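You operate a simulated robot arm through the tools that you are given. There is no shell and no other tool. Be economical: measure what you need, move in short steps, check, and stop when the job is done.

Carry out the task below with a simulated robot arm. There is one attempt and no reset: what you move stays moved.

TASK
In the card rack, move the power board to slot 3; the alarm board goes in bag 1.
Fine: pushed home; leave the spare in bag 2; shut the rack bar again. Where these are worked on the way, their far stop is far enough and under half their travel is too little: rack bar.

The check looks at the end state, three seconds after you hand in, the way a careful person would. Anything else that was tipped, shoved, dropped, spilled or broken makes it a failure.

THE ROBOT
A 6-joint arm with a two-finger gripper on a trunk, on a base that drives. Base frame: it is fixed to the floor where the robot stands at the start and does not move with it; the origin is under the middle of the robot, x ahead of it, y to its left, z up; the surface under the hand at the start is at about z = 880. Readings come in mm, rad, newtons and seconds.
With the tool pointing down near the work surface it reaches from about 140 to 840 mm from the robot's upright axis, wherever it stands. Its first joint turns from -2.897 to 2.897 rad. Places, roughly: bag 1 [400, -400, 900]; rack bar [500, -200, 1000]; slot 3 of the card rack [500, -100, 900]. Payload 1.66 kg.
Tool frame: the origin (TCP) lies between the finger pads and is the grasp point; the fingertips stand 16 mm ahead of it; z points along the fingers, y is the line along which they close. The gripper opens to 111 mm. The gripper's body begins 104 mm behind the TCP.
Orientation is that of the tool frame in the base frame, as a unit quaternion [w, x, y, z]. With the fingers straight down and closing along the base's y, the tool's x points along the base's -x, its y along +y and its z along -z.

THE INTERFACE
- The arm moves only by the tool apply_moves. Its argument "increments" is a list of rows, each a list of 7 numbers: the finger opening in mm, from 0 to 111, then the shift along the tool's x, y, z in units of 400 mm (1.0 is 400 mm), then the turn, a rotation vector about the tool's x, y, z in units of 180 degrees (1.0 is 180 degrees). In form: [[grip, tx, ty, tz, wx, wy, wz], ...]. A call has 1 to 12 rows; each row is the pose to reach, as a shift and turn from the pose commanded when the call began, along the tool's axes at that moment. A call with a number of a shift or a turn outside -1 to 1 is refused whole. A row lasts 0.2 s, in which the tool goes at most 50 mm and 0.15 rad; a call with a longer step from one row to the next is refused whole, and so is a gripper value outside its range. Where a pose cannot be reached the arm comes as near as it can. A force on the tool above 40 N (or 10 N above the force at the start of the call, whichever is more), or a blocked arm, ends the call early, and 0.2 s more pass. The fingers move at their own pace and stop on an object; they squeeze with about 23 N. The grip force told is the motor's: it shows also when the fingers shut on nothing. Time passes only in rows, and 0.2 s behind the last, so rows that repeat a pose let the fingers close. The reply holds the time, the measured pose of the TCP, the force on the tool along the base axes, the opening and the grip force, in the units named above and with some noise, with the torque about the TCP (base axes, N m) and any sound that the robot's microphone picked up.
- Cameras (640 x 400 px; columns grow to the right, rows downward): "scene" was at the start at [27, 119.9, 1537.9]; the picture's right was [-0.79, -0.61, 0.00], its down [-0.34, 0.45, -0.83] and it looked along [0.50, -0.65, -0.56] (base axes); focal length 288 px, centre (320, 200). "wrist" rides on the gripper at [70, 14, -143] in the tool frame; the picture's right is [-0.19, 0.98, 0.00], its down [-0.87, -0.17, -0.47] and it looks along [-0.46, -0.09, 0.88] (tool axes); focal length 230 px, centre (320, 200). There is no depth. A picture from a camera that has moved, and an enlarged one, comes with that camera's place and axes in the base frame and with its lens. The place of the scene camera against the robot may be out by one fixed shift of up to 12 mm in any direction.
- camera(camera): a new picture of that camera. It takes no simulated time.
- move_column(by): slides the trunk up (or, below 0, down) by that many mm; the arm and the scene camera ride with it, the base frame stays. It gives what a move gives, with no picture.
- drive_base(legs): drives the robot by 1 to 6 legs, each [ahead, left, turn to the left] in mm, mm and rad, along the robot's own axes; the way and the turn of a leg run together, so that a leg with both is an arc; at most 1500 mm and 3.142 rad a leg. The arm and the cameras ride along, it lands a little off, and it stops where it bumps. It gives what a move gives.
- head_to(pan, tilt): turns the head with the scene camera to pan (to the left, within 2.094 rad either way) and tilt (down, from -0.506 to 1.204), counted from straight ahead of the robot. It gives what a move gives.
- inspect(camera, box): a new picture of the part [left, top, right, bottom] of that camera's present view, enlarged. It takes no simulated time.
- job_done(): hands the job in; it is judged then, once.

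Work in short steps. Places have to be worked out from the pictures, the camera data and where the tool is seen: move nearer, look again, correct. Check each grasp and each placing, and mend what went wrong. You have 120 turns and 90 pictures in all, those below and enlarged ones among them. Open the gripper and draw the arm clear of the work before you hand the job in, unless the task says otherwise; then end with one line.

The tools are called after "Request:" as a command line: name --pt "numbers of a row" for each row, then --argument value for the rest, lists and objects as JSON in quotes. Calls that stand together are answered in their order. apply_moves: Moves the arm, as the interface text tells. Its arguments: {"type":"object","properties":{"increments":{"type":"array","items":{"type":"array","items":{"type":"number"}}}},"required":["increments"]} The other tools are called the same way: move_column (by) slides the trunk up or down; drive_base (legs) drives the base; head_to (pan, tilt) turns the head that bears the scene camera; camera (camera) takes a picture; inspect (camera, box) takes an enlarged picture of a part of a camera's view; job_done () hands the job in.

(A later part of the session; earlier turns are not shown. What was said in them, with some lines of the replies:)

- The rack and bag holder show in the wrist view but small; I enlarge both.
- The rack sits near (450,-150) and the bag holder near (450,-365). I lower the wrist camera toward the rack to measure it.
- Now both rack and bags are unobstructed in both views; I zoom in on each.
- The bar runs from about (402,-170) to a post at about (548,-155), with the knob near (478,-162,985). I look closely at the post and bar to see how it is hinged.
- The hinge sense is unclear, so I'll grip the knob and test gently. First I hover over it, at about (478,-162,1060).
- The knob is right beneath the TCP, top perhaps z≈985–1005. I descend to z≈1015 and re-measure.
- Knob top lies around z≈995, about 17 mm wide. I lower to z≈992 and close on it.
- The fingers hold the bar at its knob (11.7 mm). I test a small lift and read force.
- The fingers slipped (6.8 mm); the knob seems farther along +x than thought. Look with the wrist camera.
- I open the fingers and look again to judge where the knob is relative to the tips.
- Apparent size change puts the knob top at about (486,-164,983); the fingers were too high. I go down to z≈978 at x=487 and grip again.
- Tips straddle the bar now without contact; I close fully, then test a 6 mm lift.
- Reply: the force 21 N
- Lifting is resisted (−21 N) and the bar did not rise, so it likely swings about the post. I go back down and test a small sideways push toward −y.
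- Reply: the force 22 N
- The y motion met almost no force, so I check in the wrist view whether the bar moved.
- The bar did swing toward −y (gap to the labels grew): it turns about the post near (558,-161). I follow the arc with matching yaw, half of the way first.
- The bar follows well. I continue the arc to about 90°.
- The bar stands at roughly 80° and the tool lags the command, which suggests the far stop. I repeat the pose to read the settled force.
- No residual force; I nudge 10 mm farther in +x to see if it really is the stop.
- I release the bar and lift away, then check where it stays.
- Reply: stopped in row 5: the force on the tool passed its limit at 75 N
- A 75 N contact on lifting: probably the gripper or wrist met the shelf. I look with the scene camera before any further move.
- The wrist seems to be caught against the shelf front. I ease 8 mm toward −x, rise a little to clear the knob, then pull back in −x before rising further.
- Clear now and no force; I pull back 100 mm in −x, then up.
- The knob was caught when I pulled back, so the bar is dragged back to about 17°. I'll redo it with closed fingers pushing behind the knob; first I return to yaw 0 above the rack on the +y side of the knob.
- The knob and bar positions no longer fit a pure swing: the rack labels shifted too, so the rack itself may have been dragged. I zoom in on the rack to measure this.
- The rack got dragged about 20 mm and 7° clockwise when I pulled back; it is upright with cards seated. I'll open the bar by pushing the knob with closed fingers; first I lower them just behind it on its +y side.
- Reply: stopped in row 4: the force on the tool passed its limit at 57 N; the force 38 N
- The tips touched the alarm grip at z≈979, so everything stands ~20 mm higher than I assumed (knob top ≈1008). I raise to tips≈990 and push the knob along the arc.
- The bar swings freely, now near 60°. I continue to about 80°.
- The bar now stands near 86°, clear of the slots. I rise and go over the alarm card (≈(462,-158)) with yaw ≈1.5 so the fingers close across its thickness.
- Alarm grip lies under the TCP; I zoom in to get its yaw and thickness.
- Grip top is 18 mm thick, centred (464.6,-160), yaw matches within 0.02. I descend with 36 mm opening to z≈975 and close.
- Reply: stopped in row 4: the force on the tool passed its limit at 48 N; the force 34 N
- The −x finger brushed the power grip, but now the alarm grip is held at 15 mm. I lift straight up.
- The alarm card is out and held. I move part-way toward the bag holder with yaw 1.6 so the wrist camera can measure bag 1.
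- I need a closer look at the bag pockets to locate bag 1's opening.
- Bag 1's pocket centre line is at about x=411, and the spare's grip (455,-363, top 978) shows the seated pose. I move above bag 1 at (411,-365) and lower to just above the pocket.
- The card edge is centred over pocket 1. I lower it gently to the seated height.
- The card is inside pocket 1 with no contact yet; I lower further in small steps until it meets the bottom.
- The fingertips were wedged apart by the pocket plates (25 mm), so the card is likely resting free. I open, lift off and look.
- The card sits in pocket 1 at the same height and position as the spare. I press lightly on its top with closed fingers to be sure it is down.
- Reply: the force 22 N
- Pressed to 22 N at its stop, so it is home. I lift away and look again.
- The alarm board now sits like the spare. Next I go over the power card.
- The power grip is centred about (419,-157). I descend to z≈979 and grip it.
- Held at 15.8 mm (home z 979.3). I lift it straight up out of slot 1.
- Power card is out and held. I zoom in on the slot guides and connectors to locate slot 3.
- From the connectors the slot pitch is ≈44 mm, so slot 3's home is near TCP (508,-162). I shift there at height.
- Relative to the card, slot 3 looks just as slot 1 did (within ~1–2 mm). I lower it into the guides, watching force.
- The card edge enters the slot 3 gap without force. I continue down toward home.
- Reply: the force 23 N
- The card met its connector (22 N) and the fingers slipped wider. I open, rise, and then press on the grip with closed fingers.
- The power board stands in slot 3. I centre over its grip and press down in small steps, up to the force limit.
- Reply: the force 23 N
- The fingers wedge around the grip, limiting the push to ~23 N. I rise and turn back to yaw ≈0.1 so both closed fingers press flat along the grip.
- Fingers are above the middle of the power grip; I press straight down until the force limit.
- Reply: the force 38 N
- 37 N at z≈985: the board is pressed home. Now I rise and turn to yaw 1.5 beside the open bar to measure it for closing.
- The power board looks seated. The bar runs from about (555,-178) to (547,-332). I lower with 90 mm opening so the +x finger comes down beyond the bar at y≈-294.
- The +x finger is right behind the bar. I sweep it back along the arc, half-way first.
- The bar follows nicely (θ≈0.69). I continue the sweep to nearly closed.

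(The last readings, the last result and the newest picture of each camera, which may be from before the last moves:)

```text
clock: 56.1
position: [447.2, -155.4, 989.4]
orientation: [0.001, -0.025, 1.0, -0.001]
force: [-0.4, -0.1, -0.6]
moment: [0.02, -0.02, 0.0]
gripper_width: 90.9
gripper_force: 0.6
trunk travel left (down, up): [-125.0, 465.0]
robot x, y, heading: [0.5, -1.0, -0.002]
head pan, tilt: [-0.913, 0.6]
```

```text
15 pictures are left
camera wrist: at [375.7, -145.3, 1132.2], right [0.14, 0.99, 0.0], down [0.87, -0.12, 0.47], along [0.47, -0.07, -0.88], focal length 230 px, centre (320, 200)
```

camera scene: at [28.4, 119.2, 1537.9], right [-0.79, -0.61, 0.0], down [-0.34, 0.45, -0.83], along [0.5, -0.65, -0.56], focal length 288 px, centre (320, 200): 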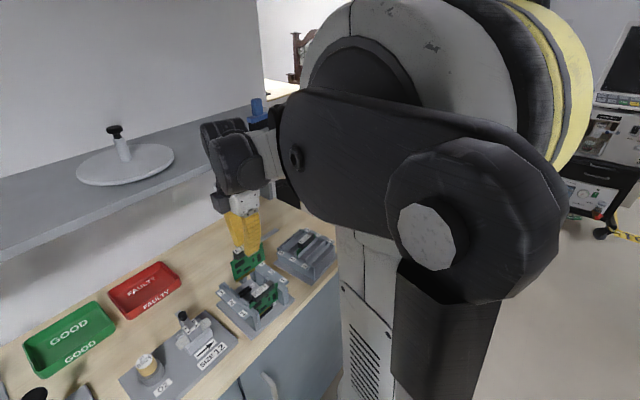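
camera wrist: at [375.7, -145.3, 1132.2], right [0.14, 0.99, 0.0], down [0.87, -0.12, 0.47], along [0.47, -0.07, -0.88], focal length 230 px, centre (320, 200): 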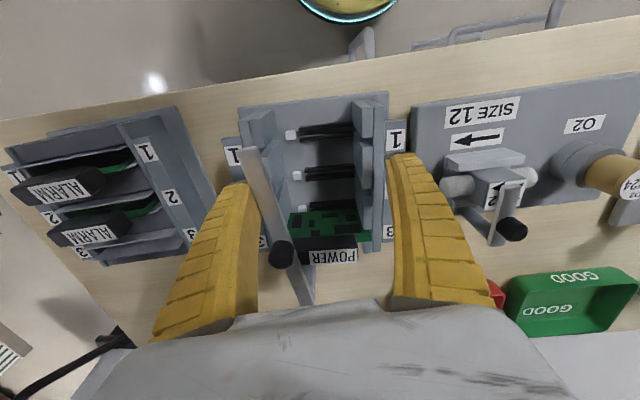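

Nearly closed; the bar still needs about 0.17 rad. I go on in small steps watching for the stop.

Request:
apply_moves --pt "90 -0.0052 0.0135 0 0 0 0.0159" --pt "90 -0.011 0.0268 0 0 0 0.0318" --pt "90 -0.0176 0.0397 0 0 0 0.0477" --pt "90 -0.0176 0.0397 0 0 0 0.0477"

Request:
inspect --camera "wrist" --box '[220, 80, 420, 270]'

```text
clock: 57.1
position: [451.4, -138.9, 989.5]
orientation: [0.001, 0.05, 0.999, -0.002]
force: [0.2, -3.5, -0.5]
moment: [0.03, 0.0, 0.05]
gripper_width: 94.0
gripper_force: 3.0
trunk travel left (down, up): [-125.0, 465.0]
robot x, y, heading: [1.6, -0.8, -0.003]
head pan, tilt: [-0.913, 0.6]
```

```text
2.11 times, centred on (320, 175) of wrist
camera zoom: at [383.7, -118.9, 1131.9], right [0.29, 0.96, 0.0], down [0.84, -0.25, 0.47], along [0.45, -0.14, -0.88], focal length 484 px, centre (320, 253)
```

zoom: 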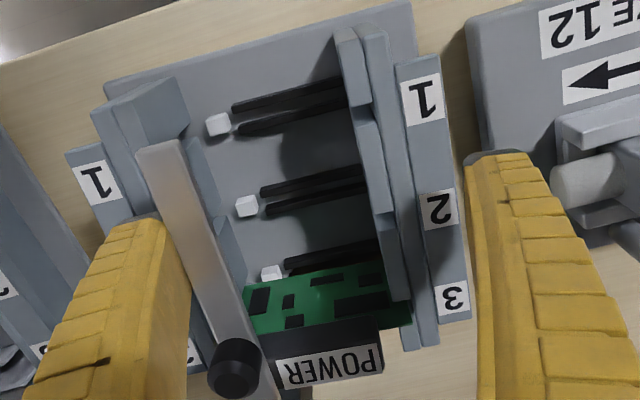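

The bar appears essentially closed with light force. I nudge a little more to confirm the stop.

Request:
apply_moves --pt "90 -0.002 0.007 0 0 0 0.006" --pt "90 -0.004 0.014 0 0 0 0.012" --pt "90 -0.004 0.014 0 0 0 0.012"

Request:
inspect --camera "wrist" --box '[220, 80, 420, 270]'

```text
clock: 57.9
position: [455.4, -134.9, 989.0]
orientation: [0.001, 0.068, 0.998, 0.0]
force: [0.9, -11.4, 0.5]
moment: [-0.04, 0.0, 0.18]
gripper_width: 100.6
gripper_force: 7.3
trunk travel left (down, up): [-125.0, 465.0]
robot x, y, heading: [0.7, 2.3, -0.001]
head pan, tilt: [-0.913, 0.6]
```

```text
2.11 times, centred on (320, 175) of wrist
camera zoom: at [386.7, -112.2, 1131.2], right [0.32, 0.95, 0.0], down [0.83, -0.28, 0.47], along [0.45, -0.15, -0.88], focal length 484 px, centre (320, 253)
```

zoom: 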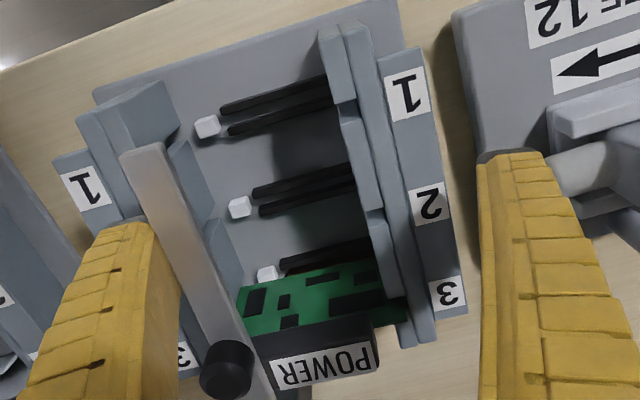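

The fingers get pushed open against a firm stop: the bar is closed. I back the finger off the bar and lift clear.

Request:
apply_moves --pt "100 0 -0.02 0 0 0 0" --pt "100 0 -0.03 0 0 0 0" --pt "100 0 -0.03 -0.1 0 0 0" --pt "100 0 -0.03 -0.2 0 0 0"

Request:
inspect --camera "wrist" --box '[130, 50, 450, 250]'

Request:
inspect --camera "scene" --box '[190, 220, 340, 340]'

```text
clock: 58.9
position: [453.3, -145.6, 1070.3]
orientation: [0.001, 0.069, 0.998, 0.0]
force: [-0.8, -0.2, -0.3]
moment: [0.03, -0.01, -0.02]
gripper_width: 100.7
gripper_force: 0.1
trunk travel left (down, up): [-125.0, 465.0]
robot x, y, heading: [1.0, -0.7, 0.001]
head pan, tilt: [-0.913, 0.6]
```

```text
2.00 times, centred on (290, 150) of wrist
camera zoom: at [386.1, -123.4, 1213.0], right [0.32, 0.95, 0.0], down [0.83, -0.28, 0.47], along [0.45, -0.15, -0.88], focal length 460 px, centre (380, 300)
```

zoom: 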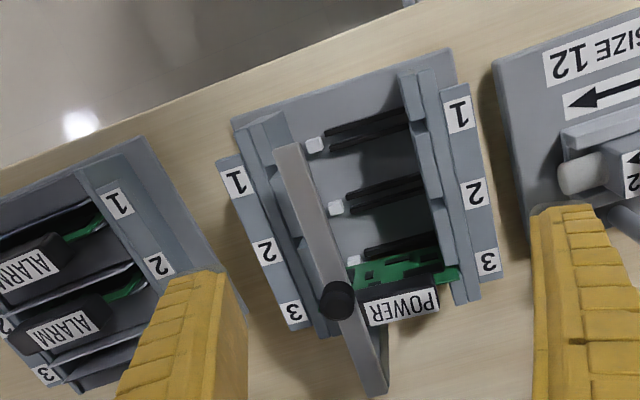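

```text
3.33 times, centred on (265, 280) of scene
camera zoom: at [28.1, 119.2, 1538.0], right [-0.79, -0.61, 0.0], down [-0.34, 0.45, -0.83], along [0.5, -0.65, -0.56], focal length 961 px, centre (503, -67)
```

zoom: 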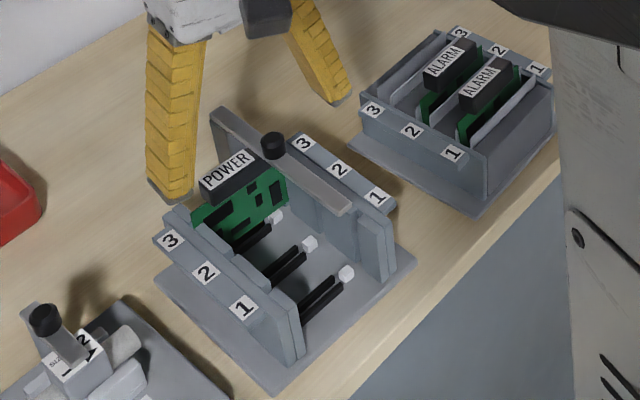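

The bar is shut parallel to the rack. The rack itself still sits ~20 mm and 5° off its first place, so I'll pinch its empty +y wall near slot 1 and drag it gently back; first I hover there.

Request:
apply_moves --pt "60 0.036 0.05 0 0 0 -0.015" --pt "60 0.072 0.1 0 0 0 -0.03" --pt "60 0.072 0.1 0.08 0 0 -0.03"

Request:
inspect --camera "wrist" --box '[200, 60, 440, 240]'

```text
clock: 59.7
position: [429.8, -101.3, 1036.5]
orientation: [0.001, 0.021, 1.0, -0.001]
force: [-0.3, -0.4, -0.7]
moment: [0.02, 0.03, 0.02]
gripper_width: 62.1
gripper_force: 0.9
trunk travel left (down, up): [-125.0, 465.0]
robot x, y, heading: [0.7, -3.6, -0.001]
head pan, tilt: [-0.913, 0.6]
```

```text
2.22 times, centred on (320, 150) of wrist
camera zoom: at [360.5, -85.9, 1179.4], right [0.23, 0.97, 0.0], down [0.86, -0.2, 0.47], along [0.46, -0.11, -0.88], focal length 511 px, centre (320, 311)
```

zoom: 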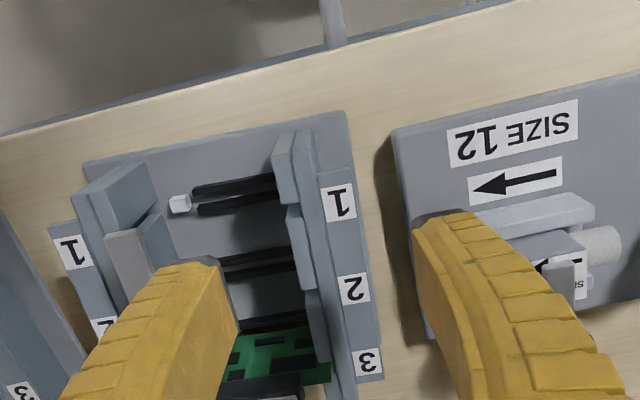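

The wall is centred between the fingers and the gap to the SIZE 12 plate is ≈20 mm. I descend to z≈952 and pinch the wall.

Request:
apply_moves --pt "60 0 0 0.07 0 0 0" --pt "60 0 0 0.14 0 0 0" --pt "60 0 0 0.205 0 0 0" --pt "20 0 0 0.205 0 0 0" --pt "0 0 0 0.205 0 0 0" --pt "0 0 0 0.205 0 0 0"

```text
clock: 61.1
position: [430.6, -101.8, 954.4]
orientation: [0.001, 0.021, 1.0, -0.001]
force: [7.3, 4.7, 7.4]
moment: [0.01, -0.49, 0.05]
gripper_width: 31.6
gripper_force: 22.7
trunk travel left (down, up): [-125.0, 465.0]
robot x, y, heading: [1.9, -0.8, -0.001]
head pan, tilt: [-0.913, 0.6]
```

Wall is pinched (31.6 mm). I drag slowly by about (−12,+10) mm with +0.06 rad.

Request:
apply_moves --pt "0 0.006 0.0048 0 0 0 -0.004" --pt "0 0.0125 0.0095 0 0 0 -0.008" --pt "0 0.0188 0.0143 0 0 0 -0.012" --pt "0 0.025 0.019 0 0 0 -0.016" --pt "0 0.031 0.0237 0 0 0 -0.019" --pt "0 0.031 0.0237 0 0 0 -0.019"

Request:
inspect --camera "wrist" --box '[180, 40, 440, 240]'

```text
clock: 62.5
position: [416.5, -94.2, 953.5]
orientation: [0.0, -0.009, 1.0, -0.001]
force: [5.1, -9.7, -0.2]
moment: [-0.04, -0.05, -0.24]
gripper_width: 29.8
gripper_force: 22.5
trunk travel left (down, up): [-125.0, 465.0]
robot x, y, heading: [-1.3, -1.8, 0.003]
head pan, tilt: [-0.913, 0.6]
```

```text
2.00 times, centred on (310, 140) of wrist
camera zoom: at [346.8, -81.2, 1097.3], right [0.17, 0.98, 0.0], down [0.87, -0.15, 0.47], along [0.47, -0.08, -0.88], focal length 460 px, centre (340, 320)
```

zoom: 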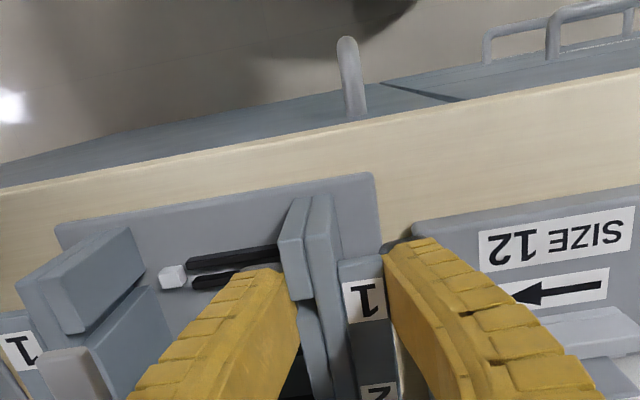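

The rack followed. I release, rise and check all positions.

Request:
apply_moves --pt "56 0 0 0 0 0 0" --pt "56 0 0 0 0 0 0" --pt "60 0 0 -0.1 0 0 0" --pt "60 0 0 -0.2 0 0 0" --pt "60 0 0 -0.3 0 0 0" --pt "60 0.0 -0.06 -0.36 0 0 0"

Request:
inspect --camera "wrist" --box '[130, 40, 450, 240]'

Request:
inspect --camera "scene" --box '[190, 220, 340, 340]'

```text
clock: 63.9
position: [416.0, -116.0, 1100.1]
orientation: [0.001, -0.008, 1.0, -0.001]
force: [-0.7, -0.8, -0.1]
moment: [0.03, -0.01, 0.0]
gripper_width: 62.0
gripper_force: 1.0
trunk travel left (down, up): [-125.0, 465.0]
robot x, y, heading: [0.4, -3.6, 0.001]
head pan, tilt: [-0.913, 0.6]
```

```text
2.00 times, centred on (290, 140) of wrist
camera zoom: at [346.8, -104.3, 1242.2], right [0.17, 0.98, 0.0], down [0.87, -0.15, 0.47], along [0.47, -0.08, -0.88], focal length 460 px, centre (380, 320)
```

zoom: 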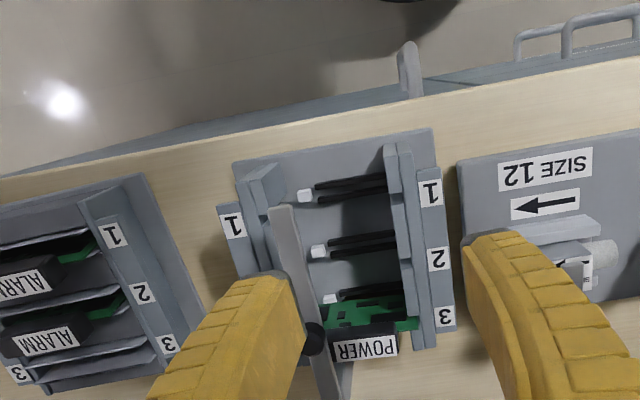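

```text
3.33 times, centred on (265, 280) of scene
camera zoom: at [28.4, 118.9, 1537.9], right [-0.79, -0.61, 0.0], down [-0.34, 0.45, -0.83], along [0.5, -0.65, -0.56], focal length 961 px, centre (503, -67)
```

zoom: 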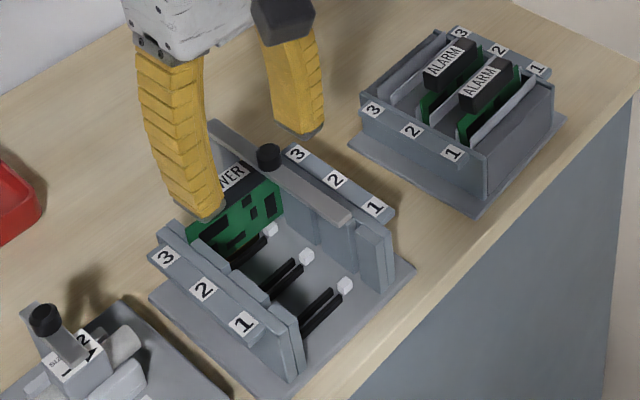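

The rack is back within about 7 mm of its first place, bar shut, power in slot 3, alarm in bag 1, spare in bag 2. I raise the open gripper clear.

Request:
apply_moves --pt "90 0.02 0 -0.1 0 0 0" --pt "90 0.05 0 -0.2 0 0 0" --pt "90 0.1 0 -0.3 0 0 0" --pt "90 0.15 0 -0.4 0 0 0"

Request:
camera --camera "wrist"

Request:
inspect --camera "scene" --box '[210, 225, 310, 325]'

```text
clock: 64.9
position: [357.1, -113.8, 1259.8]
orientation: [0.001, -0.009, 1.0, -0.001]
force: [-0.5, 0.0, 0.4]
moment: [0.03, -0.02, -0.03]
gripper_width: 91.1
gripper_force: 0.7
trunk travel left (down, up): [-125.0, 465.0]
robot x, y, heading: [4.1, 2.9, -0.003]
head pan, tilt: [-0.913, 0.6]
```

```text
6 pictures are left
camera wrist: at [287.2, -102.5, 1401.4], right [0.17, 0.98, 0.0], down [0.87, -0.15, 0.47], along [0.47, -0.08, -0.88], focal length 230 px, centre (320, 200)
```

wrist: 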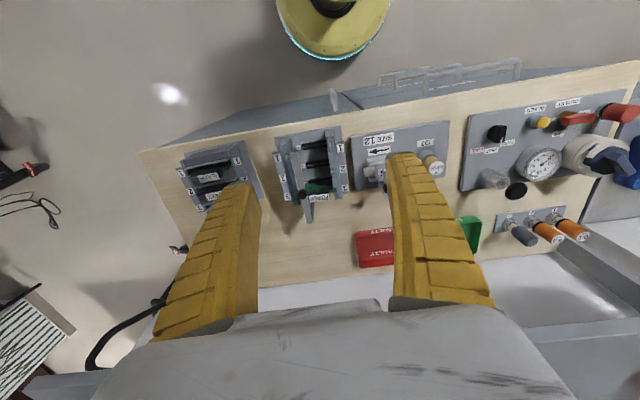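

```text
4.00 times, centred on (260, 275) of scene
camera zoom: at [28.0, 119.2, 1538.0], right [-0.79, -0.61, 0.0], down [-0.34, 0.45, -0.83], along [0.5, -0.65, -0.56], focal length 1153 px, centre (560, -100)
```

zoom: 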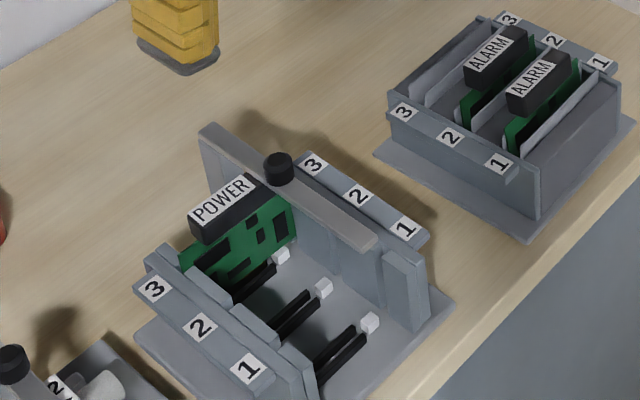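

Everything is in its requested place, the bar is shut, and the arm is clear. I hand in.

Request:
job_done

```text
The job is handed in.
```

The power board is pushed home in slot 3, the alarm board is in bag 1, the spare is still in bag 2, and the rack bar is shut. I accidentally dragged the rack about 20 mm and 5° while opening the bar; I pulled it back to within about 10 mm and 2–3° of where it started.
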